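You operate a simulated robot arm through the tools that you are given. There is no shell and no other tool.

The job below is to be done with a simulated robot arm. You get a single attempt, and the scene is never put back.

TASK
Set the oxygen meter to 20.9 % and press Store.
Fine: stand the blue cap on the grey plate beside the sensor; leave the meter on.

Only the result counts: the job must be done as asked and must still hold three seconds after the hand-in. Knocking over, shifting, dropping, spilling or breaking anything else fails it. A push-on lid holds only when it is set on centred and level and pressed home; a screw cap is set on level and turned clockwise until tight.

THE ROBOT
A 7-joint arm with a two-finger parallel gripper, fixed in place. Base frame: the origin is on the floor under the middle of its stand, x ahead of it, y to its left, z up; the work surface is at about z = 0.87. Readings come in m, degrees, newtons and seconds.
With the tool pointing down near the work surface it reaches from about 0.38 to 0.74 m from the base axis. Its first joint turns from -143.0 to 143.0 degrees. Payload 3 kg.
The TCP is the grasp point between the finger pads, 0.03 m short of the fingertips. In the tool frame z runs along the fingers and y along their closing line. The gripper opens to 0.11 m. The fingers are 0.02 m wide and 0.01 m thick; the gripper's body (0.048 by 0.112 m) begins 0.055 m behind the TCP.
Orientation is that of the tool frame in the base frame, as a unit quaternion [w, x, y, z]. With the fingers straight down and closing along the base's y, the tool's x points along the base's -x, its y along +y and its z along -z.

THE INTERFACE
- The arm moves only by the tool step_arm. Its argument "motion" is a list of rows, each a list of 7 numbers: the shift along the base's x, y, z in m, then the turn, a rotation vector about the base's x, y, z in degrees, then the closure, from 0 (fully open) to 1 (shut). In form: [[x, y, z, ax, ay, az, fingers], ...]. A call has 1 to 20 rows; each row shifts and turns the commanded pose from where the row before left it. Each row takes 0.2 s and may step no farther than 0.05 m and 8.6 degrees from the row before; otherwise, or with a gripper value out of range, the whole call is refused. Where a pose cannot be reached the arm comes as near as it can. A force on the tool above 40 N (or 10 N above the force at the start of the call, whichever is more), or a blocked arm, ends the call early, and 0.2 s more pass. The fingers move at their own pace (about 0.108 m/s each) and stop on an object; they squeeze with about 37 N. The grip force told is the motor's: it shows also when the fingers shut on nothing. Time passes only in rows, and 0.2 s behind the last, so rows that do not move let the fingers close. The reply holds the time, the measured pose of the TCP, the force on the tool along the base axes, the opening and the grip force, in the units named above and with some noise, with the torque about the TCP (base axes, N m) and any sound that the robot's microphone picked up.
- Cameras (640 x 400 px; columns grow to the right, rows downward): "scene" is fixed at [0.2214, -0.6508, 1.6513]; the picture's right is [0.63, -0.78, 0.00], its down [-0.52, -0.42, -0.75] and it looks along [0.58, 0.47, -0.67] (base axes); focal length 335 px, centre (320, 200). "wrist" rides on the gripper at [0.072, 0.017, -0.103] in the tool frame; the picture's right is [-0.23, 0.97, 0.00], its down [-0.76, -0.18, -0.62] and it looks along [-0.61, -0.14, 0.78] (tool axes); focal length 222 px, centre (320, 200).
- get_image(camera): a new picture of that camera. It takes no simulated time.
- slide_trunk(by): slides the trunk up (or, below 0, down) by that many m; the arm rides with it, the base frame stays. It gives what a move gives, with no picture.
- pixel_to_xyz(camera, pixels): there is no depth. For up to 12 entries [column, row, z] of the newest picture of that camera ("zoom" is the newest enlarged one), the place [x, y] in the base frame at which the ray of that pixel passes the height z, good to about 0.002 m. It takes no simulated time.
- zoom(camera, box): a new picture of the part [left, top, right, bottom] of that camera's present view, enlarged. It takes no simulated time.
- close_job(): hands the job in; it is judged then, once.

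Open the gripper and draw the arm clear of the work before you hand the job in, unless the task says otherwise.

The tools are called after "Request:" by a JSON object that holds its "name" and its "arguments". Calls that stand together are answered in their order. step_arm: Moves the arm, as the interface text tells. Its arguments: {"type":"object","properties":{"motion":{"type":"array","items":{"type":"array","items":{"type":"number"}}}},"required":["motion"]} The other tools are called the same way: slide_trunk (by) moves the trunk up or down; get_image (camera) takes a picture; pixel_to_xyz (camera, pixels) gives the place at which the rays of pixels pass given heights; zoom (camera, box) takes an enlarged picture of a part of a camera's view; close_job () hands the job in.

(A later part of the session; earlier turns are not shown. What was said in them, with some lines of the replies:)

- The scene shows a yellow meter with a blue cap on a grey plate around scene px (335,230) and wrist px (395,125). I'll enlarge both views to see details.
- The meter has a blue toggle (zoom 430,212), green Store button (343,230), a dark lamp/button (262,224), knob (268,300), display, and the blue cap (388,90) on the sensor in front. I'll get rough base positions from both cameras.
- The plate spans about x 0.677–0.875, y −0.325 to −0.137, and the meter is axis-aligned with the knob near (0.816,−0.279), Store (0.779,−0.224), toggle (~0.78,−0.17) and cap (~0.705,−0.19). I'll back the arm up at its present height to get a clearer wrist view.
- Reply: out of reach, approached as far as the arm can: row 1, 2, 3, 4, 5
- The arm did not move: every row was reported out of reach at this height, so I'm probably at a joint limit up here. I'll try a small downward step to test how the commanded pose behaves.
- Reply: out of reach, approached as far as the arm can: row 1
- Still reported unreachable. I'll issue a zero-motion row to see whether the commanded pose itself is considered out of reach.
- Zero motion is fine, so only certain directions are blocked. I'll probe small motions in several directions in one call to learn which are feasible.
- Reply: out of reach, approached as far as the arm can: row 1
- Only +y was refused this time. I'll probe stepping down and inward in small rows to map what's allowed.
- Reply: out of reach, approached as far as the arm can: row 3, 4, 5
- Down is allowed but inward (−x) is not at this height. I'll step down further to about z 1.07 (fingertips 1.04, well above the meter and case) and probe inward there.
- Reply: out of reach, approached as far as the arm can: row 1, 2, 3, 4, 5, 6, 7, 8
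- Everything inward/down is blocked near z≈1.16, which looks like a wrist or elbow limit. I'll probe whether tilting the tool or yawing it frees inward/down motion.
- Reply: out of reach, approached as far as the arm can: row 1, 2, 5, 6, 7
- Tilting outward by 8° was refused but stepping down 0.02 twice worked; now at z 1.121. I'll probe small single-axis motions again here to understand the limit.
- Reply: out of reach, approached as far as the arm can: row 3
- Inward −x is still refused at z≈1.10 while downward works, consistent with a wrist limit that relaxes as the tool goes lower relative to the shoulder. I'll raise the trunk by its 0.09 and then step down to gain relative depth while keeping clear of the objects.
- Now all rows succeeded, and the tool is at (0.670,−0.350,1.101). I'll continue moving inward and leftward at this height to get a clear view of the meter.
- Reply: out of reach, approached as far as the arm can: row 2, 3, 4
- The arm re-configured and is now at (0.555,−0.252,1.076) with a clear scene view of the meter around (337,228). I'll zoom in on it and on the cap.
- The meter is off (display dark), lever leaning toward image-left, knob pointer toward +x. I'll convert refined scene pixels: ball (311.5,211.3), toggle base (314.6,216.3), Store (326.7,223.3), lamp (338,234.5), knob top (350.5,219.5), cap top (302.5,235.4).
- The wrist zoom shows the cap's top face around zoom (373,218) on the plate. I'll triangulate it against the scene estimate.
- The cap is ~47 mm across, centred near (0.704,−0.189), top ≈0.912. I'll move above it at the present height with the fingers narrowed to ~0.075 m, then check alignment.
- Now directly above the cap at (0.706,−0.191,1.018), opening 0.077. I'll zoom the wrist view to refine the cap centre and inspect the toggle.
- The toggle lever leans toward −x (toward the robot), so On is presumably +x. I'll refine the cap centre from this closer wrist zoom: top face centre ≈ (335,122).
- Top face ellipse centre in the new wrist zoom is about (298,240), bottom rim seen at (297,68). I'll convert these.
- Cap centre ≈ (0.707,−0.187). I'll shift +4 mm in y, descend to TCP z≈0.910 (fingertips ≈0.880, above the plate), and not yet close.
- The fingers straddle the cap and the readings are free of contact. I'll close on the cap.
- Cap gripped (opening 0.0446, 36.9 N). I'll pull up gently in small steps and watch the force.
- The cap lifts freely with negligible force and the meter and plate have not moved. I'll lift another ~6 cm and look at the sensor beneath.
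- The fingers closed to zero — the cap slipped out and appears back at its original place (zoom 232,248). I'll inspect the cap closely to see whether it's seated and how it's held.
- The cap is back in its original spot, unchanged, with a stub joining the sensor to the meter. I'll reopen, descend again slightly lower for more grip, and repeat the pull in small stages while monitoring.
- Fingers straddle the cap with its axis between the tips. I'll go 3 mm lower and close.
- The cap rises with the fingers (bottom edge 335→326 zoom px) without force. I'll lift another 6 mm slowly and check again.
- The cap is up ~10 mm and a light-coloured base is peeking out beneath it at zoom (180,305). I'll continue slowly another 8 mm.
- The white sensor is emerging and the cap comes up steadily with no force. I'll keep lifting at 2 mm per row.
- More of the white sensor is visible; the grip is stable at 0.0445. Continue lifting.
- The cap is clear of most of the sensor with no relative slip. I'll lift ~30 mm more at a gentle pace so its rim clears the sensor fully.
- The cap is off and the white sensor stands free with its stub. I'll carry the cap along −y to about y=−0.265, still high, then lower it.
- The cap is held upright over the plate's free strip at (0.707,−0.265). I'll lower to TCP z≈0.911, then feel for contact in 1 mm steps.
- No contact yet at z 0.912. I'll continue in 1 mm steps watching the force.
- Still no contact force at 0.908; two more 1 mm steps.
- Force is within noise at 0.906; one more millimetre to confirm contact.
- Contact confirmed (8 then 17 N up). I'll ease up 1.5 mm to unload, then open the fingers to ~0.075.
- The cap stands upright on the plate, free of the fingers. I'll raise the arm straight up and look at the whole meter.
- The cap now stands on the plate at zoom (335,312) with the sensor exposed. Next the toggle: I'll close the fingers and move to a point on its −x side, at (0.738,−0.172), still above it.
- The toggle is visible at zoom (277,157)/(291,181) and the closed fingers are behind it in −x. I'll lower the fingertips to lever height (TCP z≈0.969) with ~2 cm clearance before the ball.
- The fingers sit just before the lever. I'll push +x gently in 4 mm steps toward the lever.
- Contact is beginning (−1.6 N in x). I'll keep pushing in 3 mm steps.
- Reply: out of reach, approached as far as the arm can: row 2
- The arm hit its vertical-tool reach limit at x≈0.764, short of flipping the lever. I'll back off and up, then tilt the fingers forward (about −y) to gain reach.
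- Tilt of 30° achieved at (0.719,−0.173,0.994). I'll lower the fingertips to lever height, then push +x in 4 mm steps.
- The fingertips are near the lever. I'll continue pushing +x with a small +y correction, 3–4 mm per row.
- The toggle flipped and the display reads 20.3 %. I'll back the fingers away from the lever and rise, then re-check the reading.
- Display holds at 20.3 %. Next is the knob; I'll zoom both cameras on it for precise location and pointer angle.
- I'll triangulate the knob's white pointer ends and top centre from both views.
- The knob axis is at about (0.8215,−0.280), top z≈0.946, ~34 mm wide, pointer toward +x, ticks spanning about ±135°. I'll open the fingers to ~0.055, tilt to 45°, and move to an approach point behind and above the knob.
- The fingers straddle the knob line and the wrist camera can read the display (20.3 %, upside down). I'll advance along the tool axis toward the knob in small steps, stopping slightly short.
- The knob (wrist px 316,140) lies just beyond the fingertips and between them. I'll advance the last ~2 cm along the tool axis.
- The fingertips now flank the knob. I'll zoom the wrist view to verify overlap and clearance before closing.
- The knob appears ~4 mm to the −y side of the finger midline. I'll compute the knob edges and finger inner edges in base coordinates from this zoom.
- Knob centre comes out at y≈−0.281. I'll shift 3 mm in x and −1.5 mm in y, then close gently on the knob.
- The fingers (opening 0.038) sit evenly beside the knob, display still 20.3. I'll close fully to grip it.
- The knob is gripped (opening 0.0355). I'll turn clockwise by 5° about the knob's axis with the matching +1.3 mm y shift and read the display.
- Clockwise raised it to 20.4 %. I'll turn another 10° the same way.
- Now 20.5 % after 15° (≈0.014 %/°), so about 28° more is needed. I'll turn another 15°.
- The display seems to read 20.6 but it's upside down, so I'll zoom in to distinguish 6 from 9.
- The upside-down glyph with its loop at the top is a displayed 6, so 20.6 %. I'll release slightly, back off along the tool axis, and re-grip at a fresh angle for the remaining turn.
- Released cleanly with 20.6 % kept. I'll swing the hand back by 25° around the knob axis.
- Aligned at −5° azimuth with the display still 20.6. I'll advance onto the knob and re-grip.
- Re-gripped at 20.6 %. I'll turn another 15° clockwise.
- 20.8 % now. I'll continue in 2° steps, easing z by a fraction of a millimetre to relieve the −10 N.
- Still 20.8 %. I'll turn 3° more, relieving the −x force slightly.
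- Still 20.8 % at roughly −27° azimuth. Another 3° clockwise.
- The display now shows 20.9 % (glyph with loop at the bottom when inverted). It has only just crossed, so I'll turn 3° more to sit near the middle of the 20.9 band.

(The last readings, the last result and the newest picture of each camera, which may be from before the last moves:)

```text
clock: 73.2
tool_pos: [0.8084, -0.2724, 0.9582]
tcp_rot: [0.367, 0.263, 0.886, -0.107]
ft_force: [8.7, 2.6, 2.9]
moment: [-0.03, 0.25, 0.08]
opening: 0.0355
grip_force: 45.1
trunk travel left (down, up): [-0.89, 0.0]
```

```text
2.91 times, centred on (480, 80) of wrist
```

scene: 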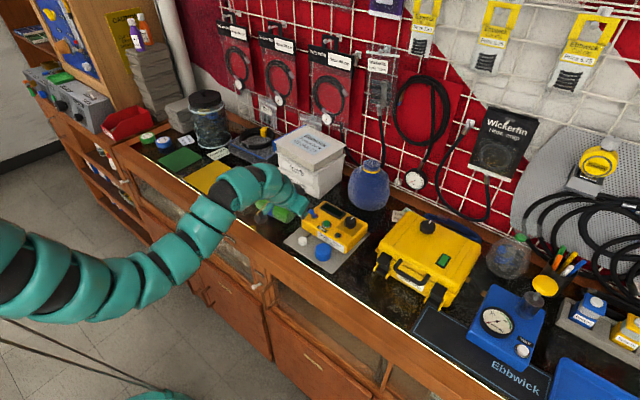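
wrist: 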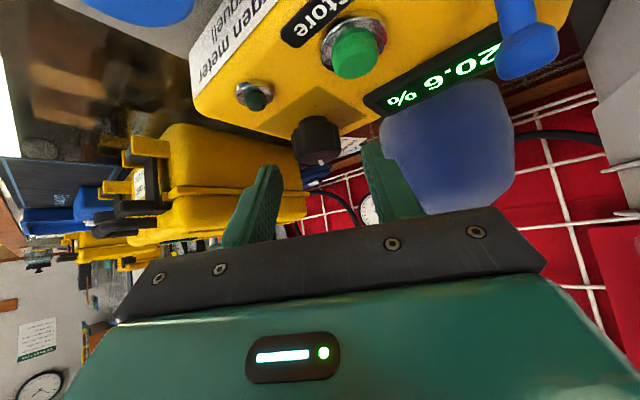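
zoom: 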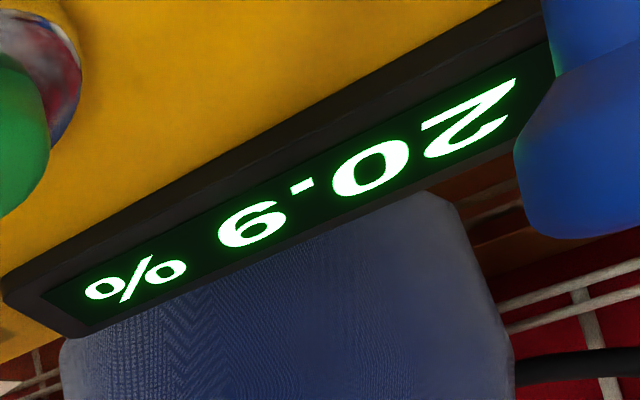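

20.9 % confirmed. I'll release the knob gently and back off along the tool axis as before.

Request:
{"name": "step_arm", "arguments": {"motion": [[0, 0, 0, 0, 0, 0, 0.65], [0, 0, 0, 0, 0, 0, 0.58], [-0.003, 0.002, 0.0036, 0, 0, 0, 0.55], [-0.006, 0.0038, 0.007, 0, 0, 0, 0.5], [-0.006, 0.0038, 0.0071, 0, 0, 0, 0.5], [-0.006, 0.0038, 0.01, 0, 0, 0, 0.5], [-0.006, 0.0038, 0.01, 0, 0, 0, 0.5], [0, 0, 0, 0, 0, 0, 0.5]]}}

Request:
{"name": "zoom", "arguments": {"camera": "wrist", "box": [240, 20, 600, 220]}}

Request:
{"name": "zoom", "arguments": {"camera": "scene", "box": [280, 170, 400, 260]}}

```text
clock: 75.0
tool_pos: [0.7802, -0.2561, 0.995]
tcp_rot: [0.366, 0.264, 0.886, -0.108]
ft_force: [-0.2, -0.1, -0.1]
moment: [0.0, 0.01, 0.0]
opening: 0.055
grip_force: 0.0
trunk travel left (down, up): [-0.89, 0.0]
```

```text
1.78 times, centred on (420, 120) of wrist
```

zoom: 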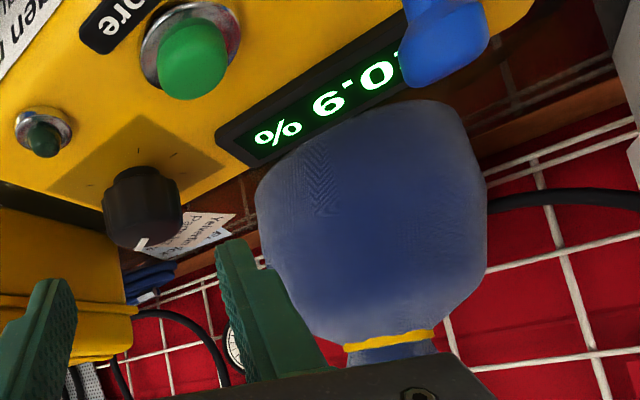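

```text
4.44 times, centred on (340, 215) of scene
```

zoom: 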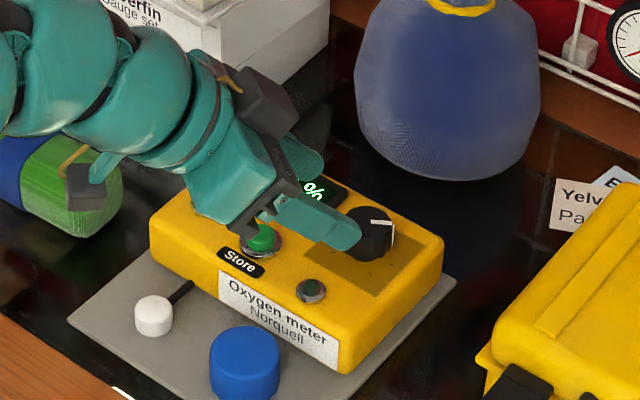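

The reading stays 20.9 % after release (knob pointer turned). Next is Store at ≈(0.779,−0.2255): I'll rise, close the fingers, and swing back to azimuth 0 with a 30° tilt.

Request:
{"name": "step_arm", "arguments": {"motion": [[-0.004, 0.003, 0.015, 0, 0, 0, 0.6], [-0.004, 0.003, 0.015, 0, 0, 0, 1], [-0.003, 0.004, 0.01, 0, 0, 7, 1], [-0.003, 0.004, 0, 0, 0, 7, 1], [-0.003, 0.004, 0, 0, 0, 7, 1], [-0.003, 0.004, 0, 0, 0, 7, 1], [-0.003, 0.004, 0, 0, 0, 5, 1], [-0.002, 0.004, 0, 0, 5, 0, 1], [0, 0, 0, 0, 5, 0, 1], [0, 0, 0, 0, 5, 0, 1], [0, 0, 0, 0, 0, 0, 1]]}}

Request:
{"name": "zoom", "arguments": {"camera": "scene", "box": [280, 170, 400, 260]}}

Request:
{"name": "get_image", "arguments": {"camera": "wrist"}}

```text
clock: 77.5
tool_pos: [0.754, -0.2248, 1.0365]
tcp_rot: [0.258, 0.0, 0.966, 0.001]
ft_force: [-0.2, 0.7, -0.5]
moment: [-0.02, -0.02, -0.01]
opening: 0.0
grip_force: 36.9
trunk travel left (down, up): [-0.89, 0.0]
```

```text
4.44 times, centred on (340, 215) of scene
```

zoom: 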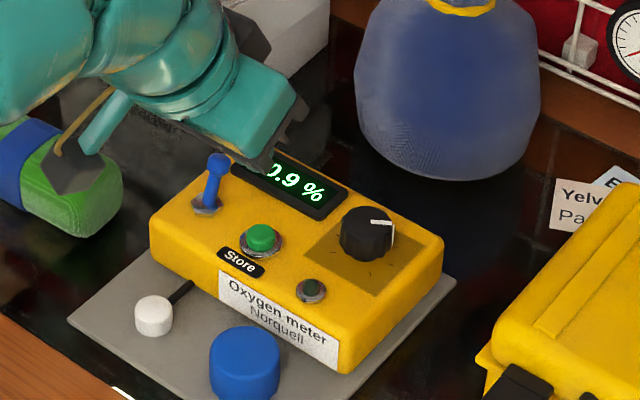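

```text
taken
```

wrist: 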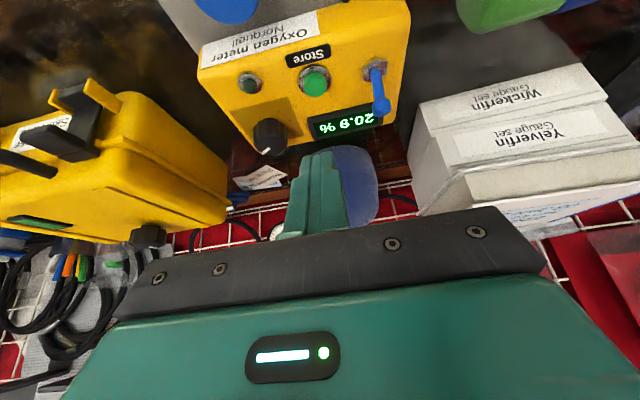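

Tool at (0.754,−0.225,1.036), 30° tilt, fingers shut; 20.9 % displayed. I'll triangulate the Store button top precisely with zooms from both cameras.

Request:
{"name": "zoom", "arguments": {"camera": "scene", "box": [308, 208, 348, 238]}}

Request:
{"name": "zoom", "arguments": {"camera": "wrist", "box": [270, 50, 370, 120]}}

```text
13.33 times, centred on (328, 223) of scene
```

zoom: 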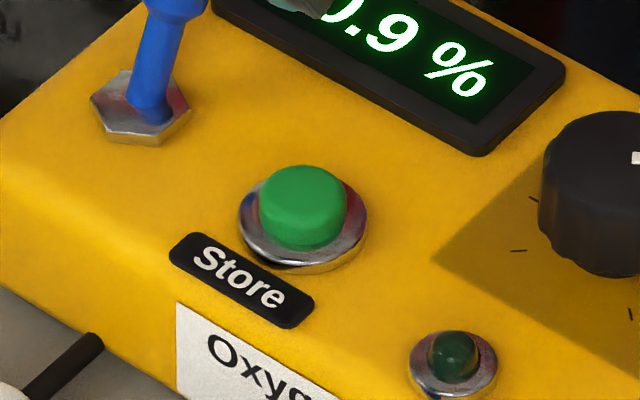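

```text
5.71 times, centred on (320, 85) of wrist
```

zoom: 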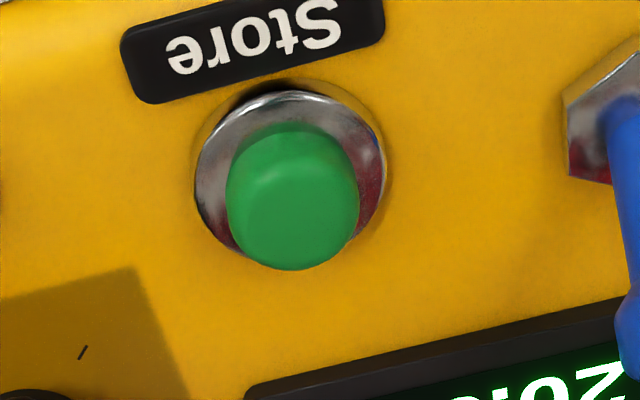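

Button top face centre: scene px ≈(326.7,222.6), wrist px ≈(315.3,88.9). I'll intersect the rays.

Request:
{"name": "pixel_to_xyz", "arguments": {"camera": "scene", "pixels": [[326.7, 222.6, 0.93], [326.7, 222.6, 0.935], [326.7, 222.6, 0.94], [326.7, 224.7, 0.927]]}}

Request:
{"name": "pixel_to_xyz", "arguments": {"camera": "zoom", "pixels": [[293, 222, 0.93], [293, 222, 0.935], [293, 222, 0.94], [290, 170, 0.927]]}}

```text
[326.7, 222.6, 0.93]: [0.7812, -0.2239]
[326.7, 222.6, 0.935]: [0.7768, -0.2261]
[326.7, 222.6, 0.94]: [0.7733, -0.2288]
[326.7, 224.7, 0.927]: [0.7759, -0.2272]
```

```text
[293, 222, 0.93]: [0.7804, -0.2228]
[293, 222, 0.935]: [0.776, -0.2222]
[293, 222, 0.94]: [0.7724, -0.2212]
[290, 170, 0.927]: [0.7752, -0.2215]
```

Button centre ≈(0.779,−0.2245), top ≈0.93. I'll bring the closed fingertips over it, stopping about 14 mm above.

Request:
{"name": "step_arm", "arguments": {"motion": [[0.006, 0, -0.012, 0, 0, 0, 1], [0.006, 0, -0.015, 0, 0, 0, 1], [0.005, 0, -0.015, 0, 0, 0, 1], [0, 0, -0.015, 0, 0, 0, 1], [0, 0, -0.004, 0, 0, 0, 1], [0, 0, 0, 0, 0, 0, 1]]}}

Request:
{"name": "zoom", "arguments": {"camera": "scene", "box": [300, 195, 360, 240]}}

Request:
{"name": "zoom", "arguments": {"camera": "wrist", "box": [240, 40, 400, 220]}}

```text
clock: 78.8
tool_pos: [0.773, -0.2258, 0.9747]
tcp_rot: [0.259, 0.001, 0.966, 0.0]
ft_force: [-0.4, 0.1, -0.2]
moment: [-0.03, 0.02, -0.03]
opening: 0.0
grip_force: 37.0
trunk travel left (down, up): [-0.89, 0.0]
```

```text
8.89 times, centred on (330, 218) of scene
```

zoom: 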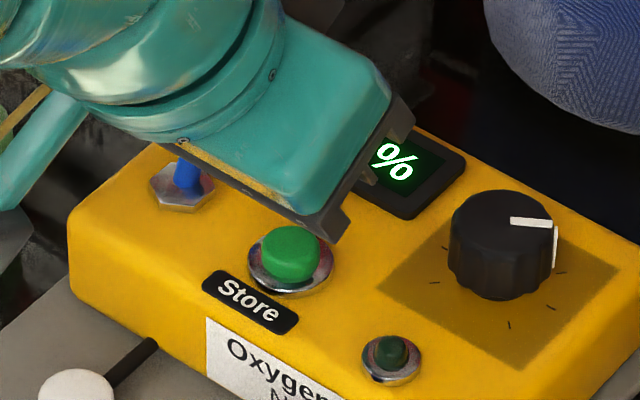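

```text
2.22 times, centred on (320, 130) of wrist
```

zoom: 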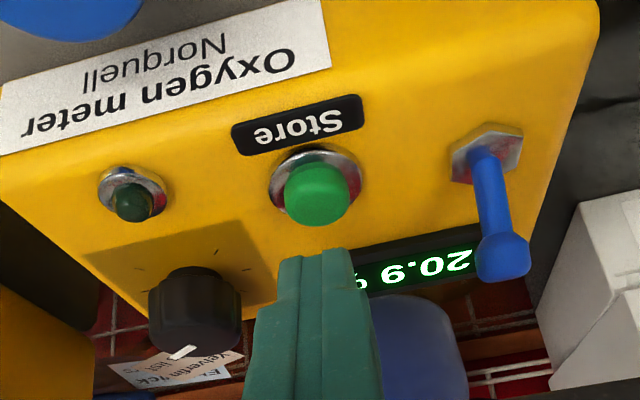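

The closed tips are lined up about 14 mm above the button, ~1.5 mm to the −y side. I'll correct y and lower 10 mm, then press in 1 mm steps.

Request:
{"name": "step_arm", "arguments": {"motion": [[0, 0.0015, -0.003, 0, 0, 0, 1], [0, 0, -0.003, 0, 0, 0, 1], [0, 0, -0.002, 0, 0, 0, 1], [0, 0, -0.002, 0, 0, 0, 1], [0, 0, 0, 0, 0, 0, 1]]}}

Request:
{"name": "zoom", "arguments": {"camera": "wrist", "box": [240, 40, 440, 220]}}

```text
clock: 80.0
tool_pos: [0.773, -0.2235, 0.9648]
tcp_rot: [0.258, 0.001, 0.966, 0.001]
ft_force: [0.7, 0.5, 0.7]
moment: [0.0, 0.0, -0.05]
opening: 0.0
grip_force: 37.0
trunk travel left (down, up): [-0.89, 0.0]
```

```text
2.22 times, centred on (340, 130) of wrist
```

zoom: 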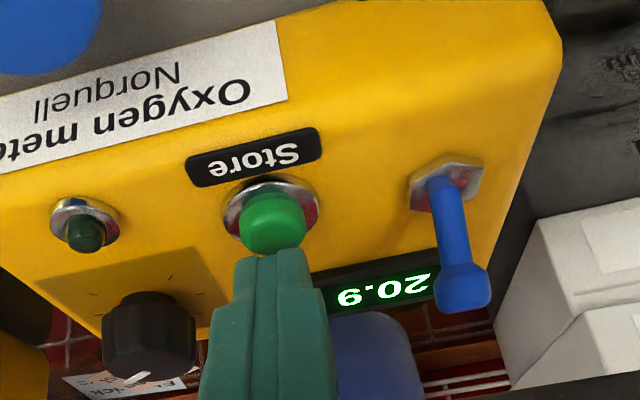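

The tip is just above the button, display 20.9. Pressing down 1 mm per row.

Request:
{"name": "step_arm", "arguments": {"motion": [[0, 0, -0.001, 0, 0, 0, 1], [0, 0, -0.001, 0, 0, 0, 1], [0, 0, -0.001, 0, 0, 0, 1], [0, 0, -0.001, 0, 0, 0, 1]]}}

Request:
{"name": "zoom", "arguments": {"camera": "wrist", "box": [240, 40, 440, 220]}}

```text
clock: 81.0
tool_pos: [0.7723, -0.224, 0.9603]
tcp_rot: [0.258, 0.001, 0.966, 0.001]
ft_force: [0.6, -0.7, 1.1]
moment: [0.0, 0.0, 0.04]
opening: 0.0002
grip_force: 36.8
trunk travel left (down, up): [-0.89, 0.0]
```

```text
2.22 times, centred on (340, 130) of wrist
```

zoom: 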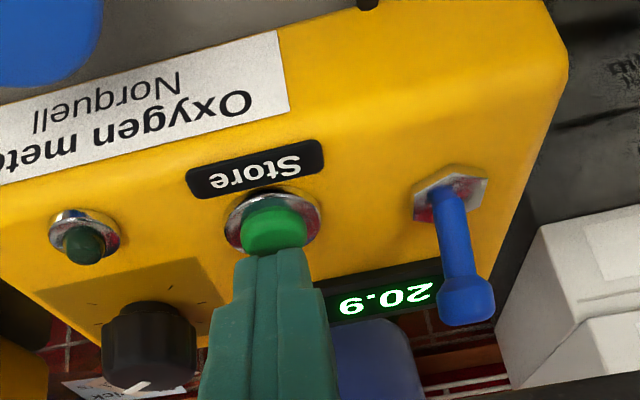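

Slight upward force (1.1 N), probably first contact. I'll press 3 mm further in 1 mm rows.

Request:
{"name": "step_arm", "arguments": {"motion": [[0, 0, -0.001, 0, 0, 0, 1], [0, 0, -0.001, 0, 0, 0, 1], [0, 0, -0.001, 0, 0, 0, 1]]}}

Request:
{"name": "zoom", "arguments": {"camera": "wrist", "box": [240, 40, 440, 220]}}

```text
clock: 81.8
tool_pos: [0.7728, -0.2256, 0.9585]
tcp_rot: [0.258, 0.001, 0.966, 0.001]
ft_force: [0.5, 0.6, 3.5]
moment: [-0.01, -0.05, 0.01]
opening: 0.0
grip_force: 37.0
trunk travel left (down, up): [-0.89, 0.0]
heard: click
```

```text
2.22 times, centred on (340, 130) of wrist
```

zoom: 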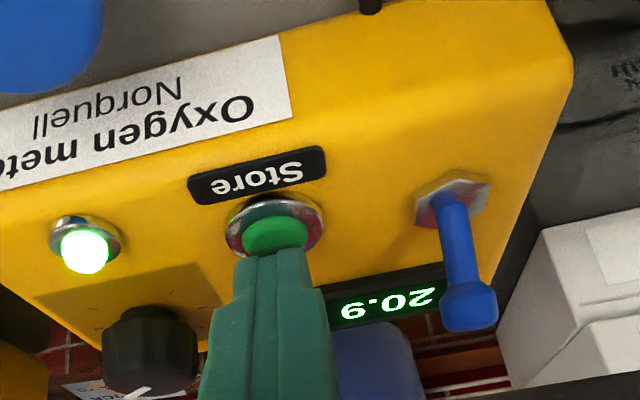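

A click was heard and the lamp (zoom 85,250) lit up with 20.9 showing. I'll raise straight off the button and check that it holds.

Request:
{"name": "step_arm", "arguments": {"motion": [[0, 0, 0.003, 0, 0, 0, 1], [0, 0, 0.006, 0, 0, 0, 1], [-0.002, 0, 0.012, 0, 0, 0, 1], [-0.005, 0, 0.02, 0, 0, 0, 1], [-0.01, 0, 0.02, 0, 0, 0, 1], [-0.02, 0, 0.02, 0, 0, 0, 1], [-0.02, 0, 0.01, 0, 0, 0, 1]]}}

Request:
{"name": "zoom", "arguments": {"camera": "scene", "box": [280, 185, 380, 260]}}

Request:
{"name": "get_image", "arguments": {"camera": "wrist"}}

```text
clock: 83.5
tool_pos: [0.7159, -0.2227, 1.0492]
tcp_rot: [0.259, 0.0, 0.966, 0.001]
ft_force: [-0.3, -0.4, -0.2]
moment: [0.05, -0.01, 0.01]
opening: 0.0002
grip_force: 37.3
trunk travel left (down, up): [-0.89, 0.0]
```

```text
5.33 times, centred on (330, 222) of scene
```

zoom: 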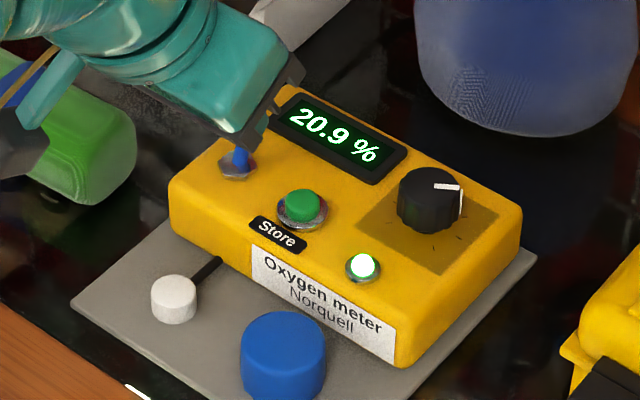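

```text
taken
```

wrist: 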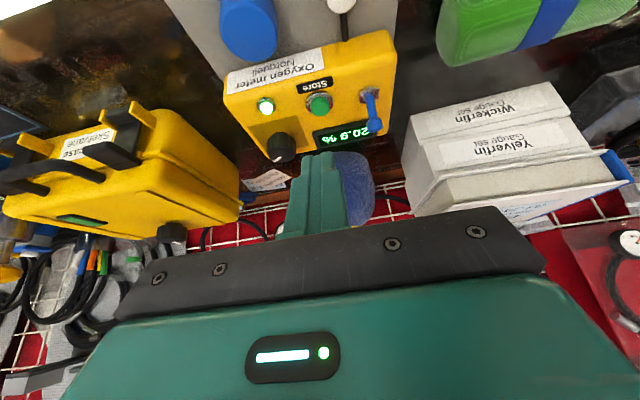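

Display 20.9 %, lamp lit, switch on, cap standing on the plate. I'll open the gripper and withdraw upward and back from the work.

Request:
{"name": "step_arm", "arguments": {"motion": [[-0.01, 0, 0.02, 0, 0, 0, 1], [-0.02, 0, 0.02, 0, 0, 0, 0.5], [-0.02, 0, 0.015, 0, 0, 0, 0], [-0.02, 0, 0.01, 0, 0, 0, 0], [-0.02, 0, 0, 0, 0, 0, 0], [-0.02, 0, 0, 0, 0, 0, 0], [0, 0, 0, 0, 0, 0, 0]]}}

Request:
{"name": "get_image", "arguments": {"camera": "scene"}}

Request:
{"name": "zoom", "arguments": {"camera": "scene", "box": [270, 185, 380, 270]}}

```text
clock: 85.0
tool_pos: [0.6063, -0.2247, 1.1127]
tcp_rot: [0.259, 0.001, 0.966, -0.001]
ft_force: [0.0, 0.7, -1.1]
moment: [0.01, 0.01, -0.01]
opening: 0.1097
grip_force: 0.2
trunk travel left (down, up): [-0.89, 0.0]
```

```text
taken
```

scene: 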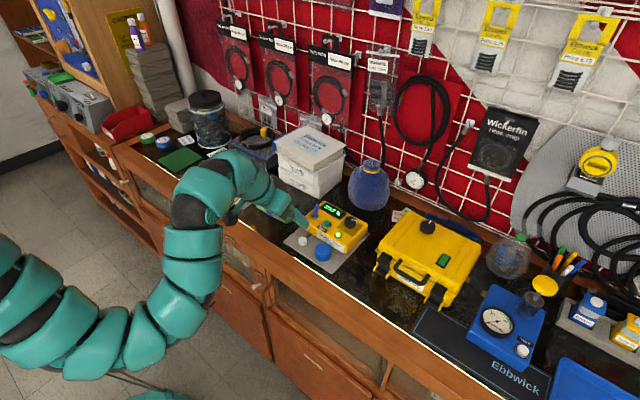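

```text
4.71 times, centred on (325, 228) of scene
```

zoom: 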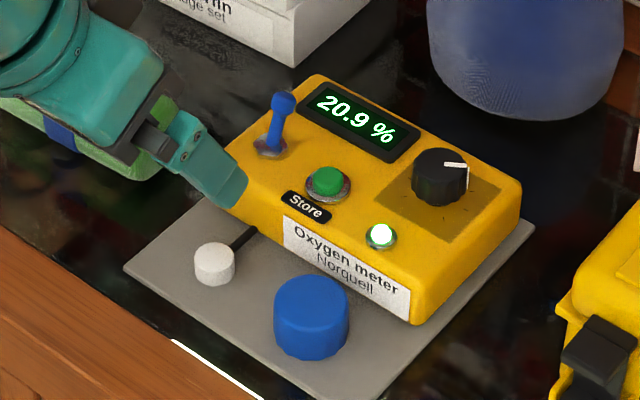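

All conditions look right: display 20.9 %, lamp lit, toggle on, cap upright on the plate, gripper open and clear. I'll let a couple of seconds pass to confirm nothing drifts.

Request:
{"name": "step_arm", "arguments": {"motion": [[0, 0, 0, 0, 0, 0, 0], [0, 0, 0, 0, 0, 0, 0], [0, 0, 0, 0, 0, 0, 0], [0, 0, 0, 0, 0, 0, 0], [0, 0, 0, 0, 0, 0, 0], [0, 0, 0, 0, 0, 0, 0], [0, 0, 0, 0, 0, 0, 0], [0, 0, 0, 0, 0, 0, 0], [0, 0, 0, 0, 0, 0, 0], [0, 0, 0, 0, 0, 0, 0], [0, 0, 0, 0, 0, 0, 0], [0, 0, 0, 0, 0, 0, 0], [0, 0, 0, 0, 0, 0, 0], [0, 0, 0, 0, 0, 0, 0], [0, 0, 0, 0, 0, 0, 0]]}}

Request:
{"name": "zoom", "arguments": {"camera": "scene", "box": [270, 185, 380, 270]}}

```text
clock: 88.2
tool_pos: [0.6047, -0.226, 1.1139]
tcp_rot: [0.258, 0.001, 0.966, 0.0]
ft_force: [-0.5, 0.3, 0.6]
moment: [0.02, 0.02, -0.02]
opening: 0.1099
grip_force: 0.1
trunk travel left (down, up): [-0.89, 0.0]
```

```text
4.71 times, centred on (325, 228) of scene
```

zoom: 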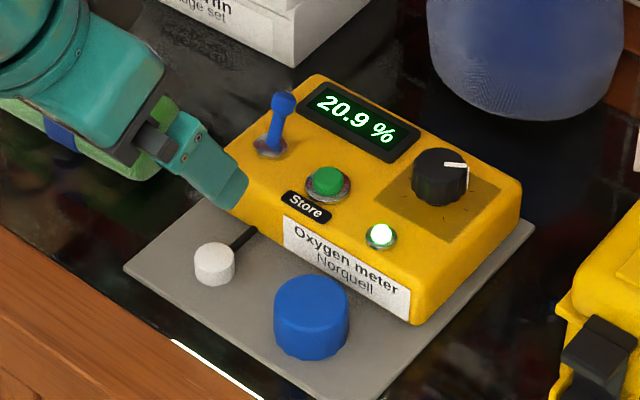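

After three seconds the display still reads 20.9 %, the lamp stays lit, and the cap stands on the plate. I'm handing the job in.

Request:
{"name": "close_job", "arguments": {}}

```text
The job is handed in.
```

The oxygen meter is set to 20.9 %. I pressed Store; there was a click and the lamp beside it lit. I watched for about three seconds before handing the job in, and both the reading and the lamp held.

- **Blue cap:** it stands upright on the grey plate beside the uncovered sensor. My first grip slipped and it ended up back on the sensor. The second, slower lift took it off cleanly.
- **Meter:** it was off when I started, so I flipped its switch on and left it on.
- **Everything else:** nothing else appeared moved or knocked over in the last picture. The gripper is open and clear of the work.
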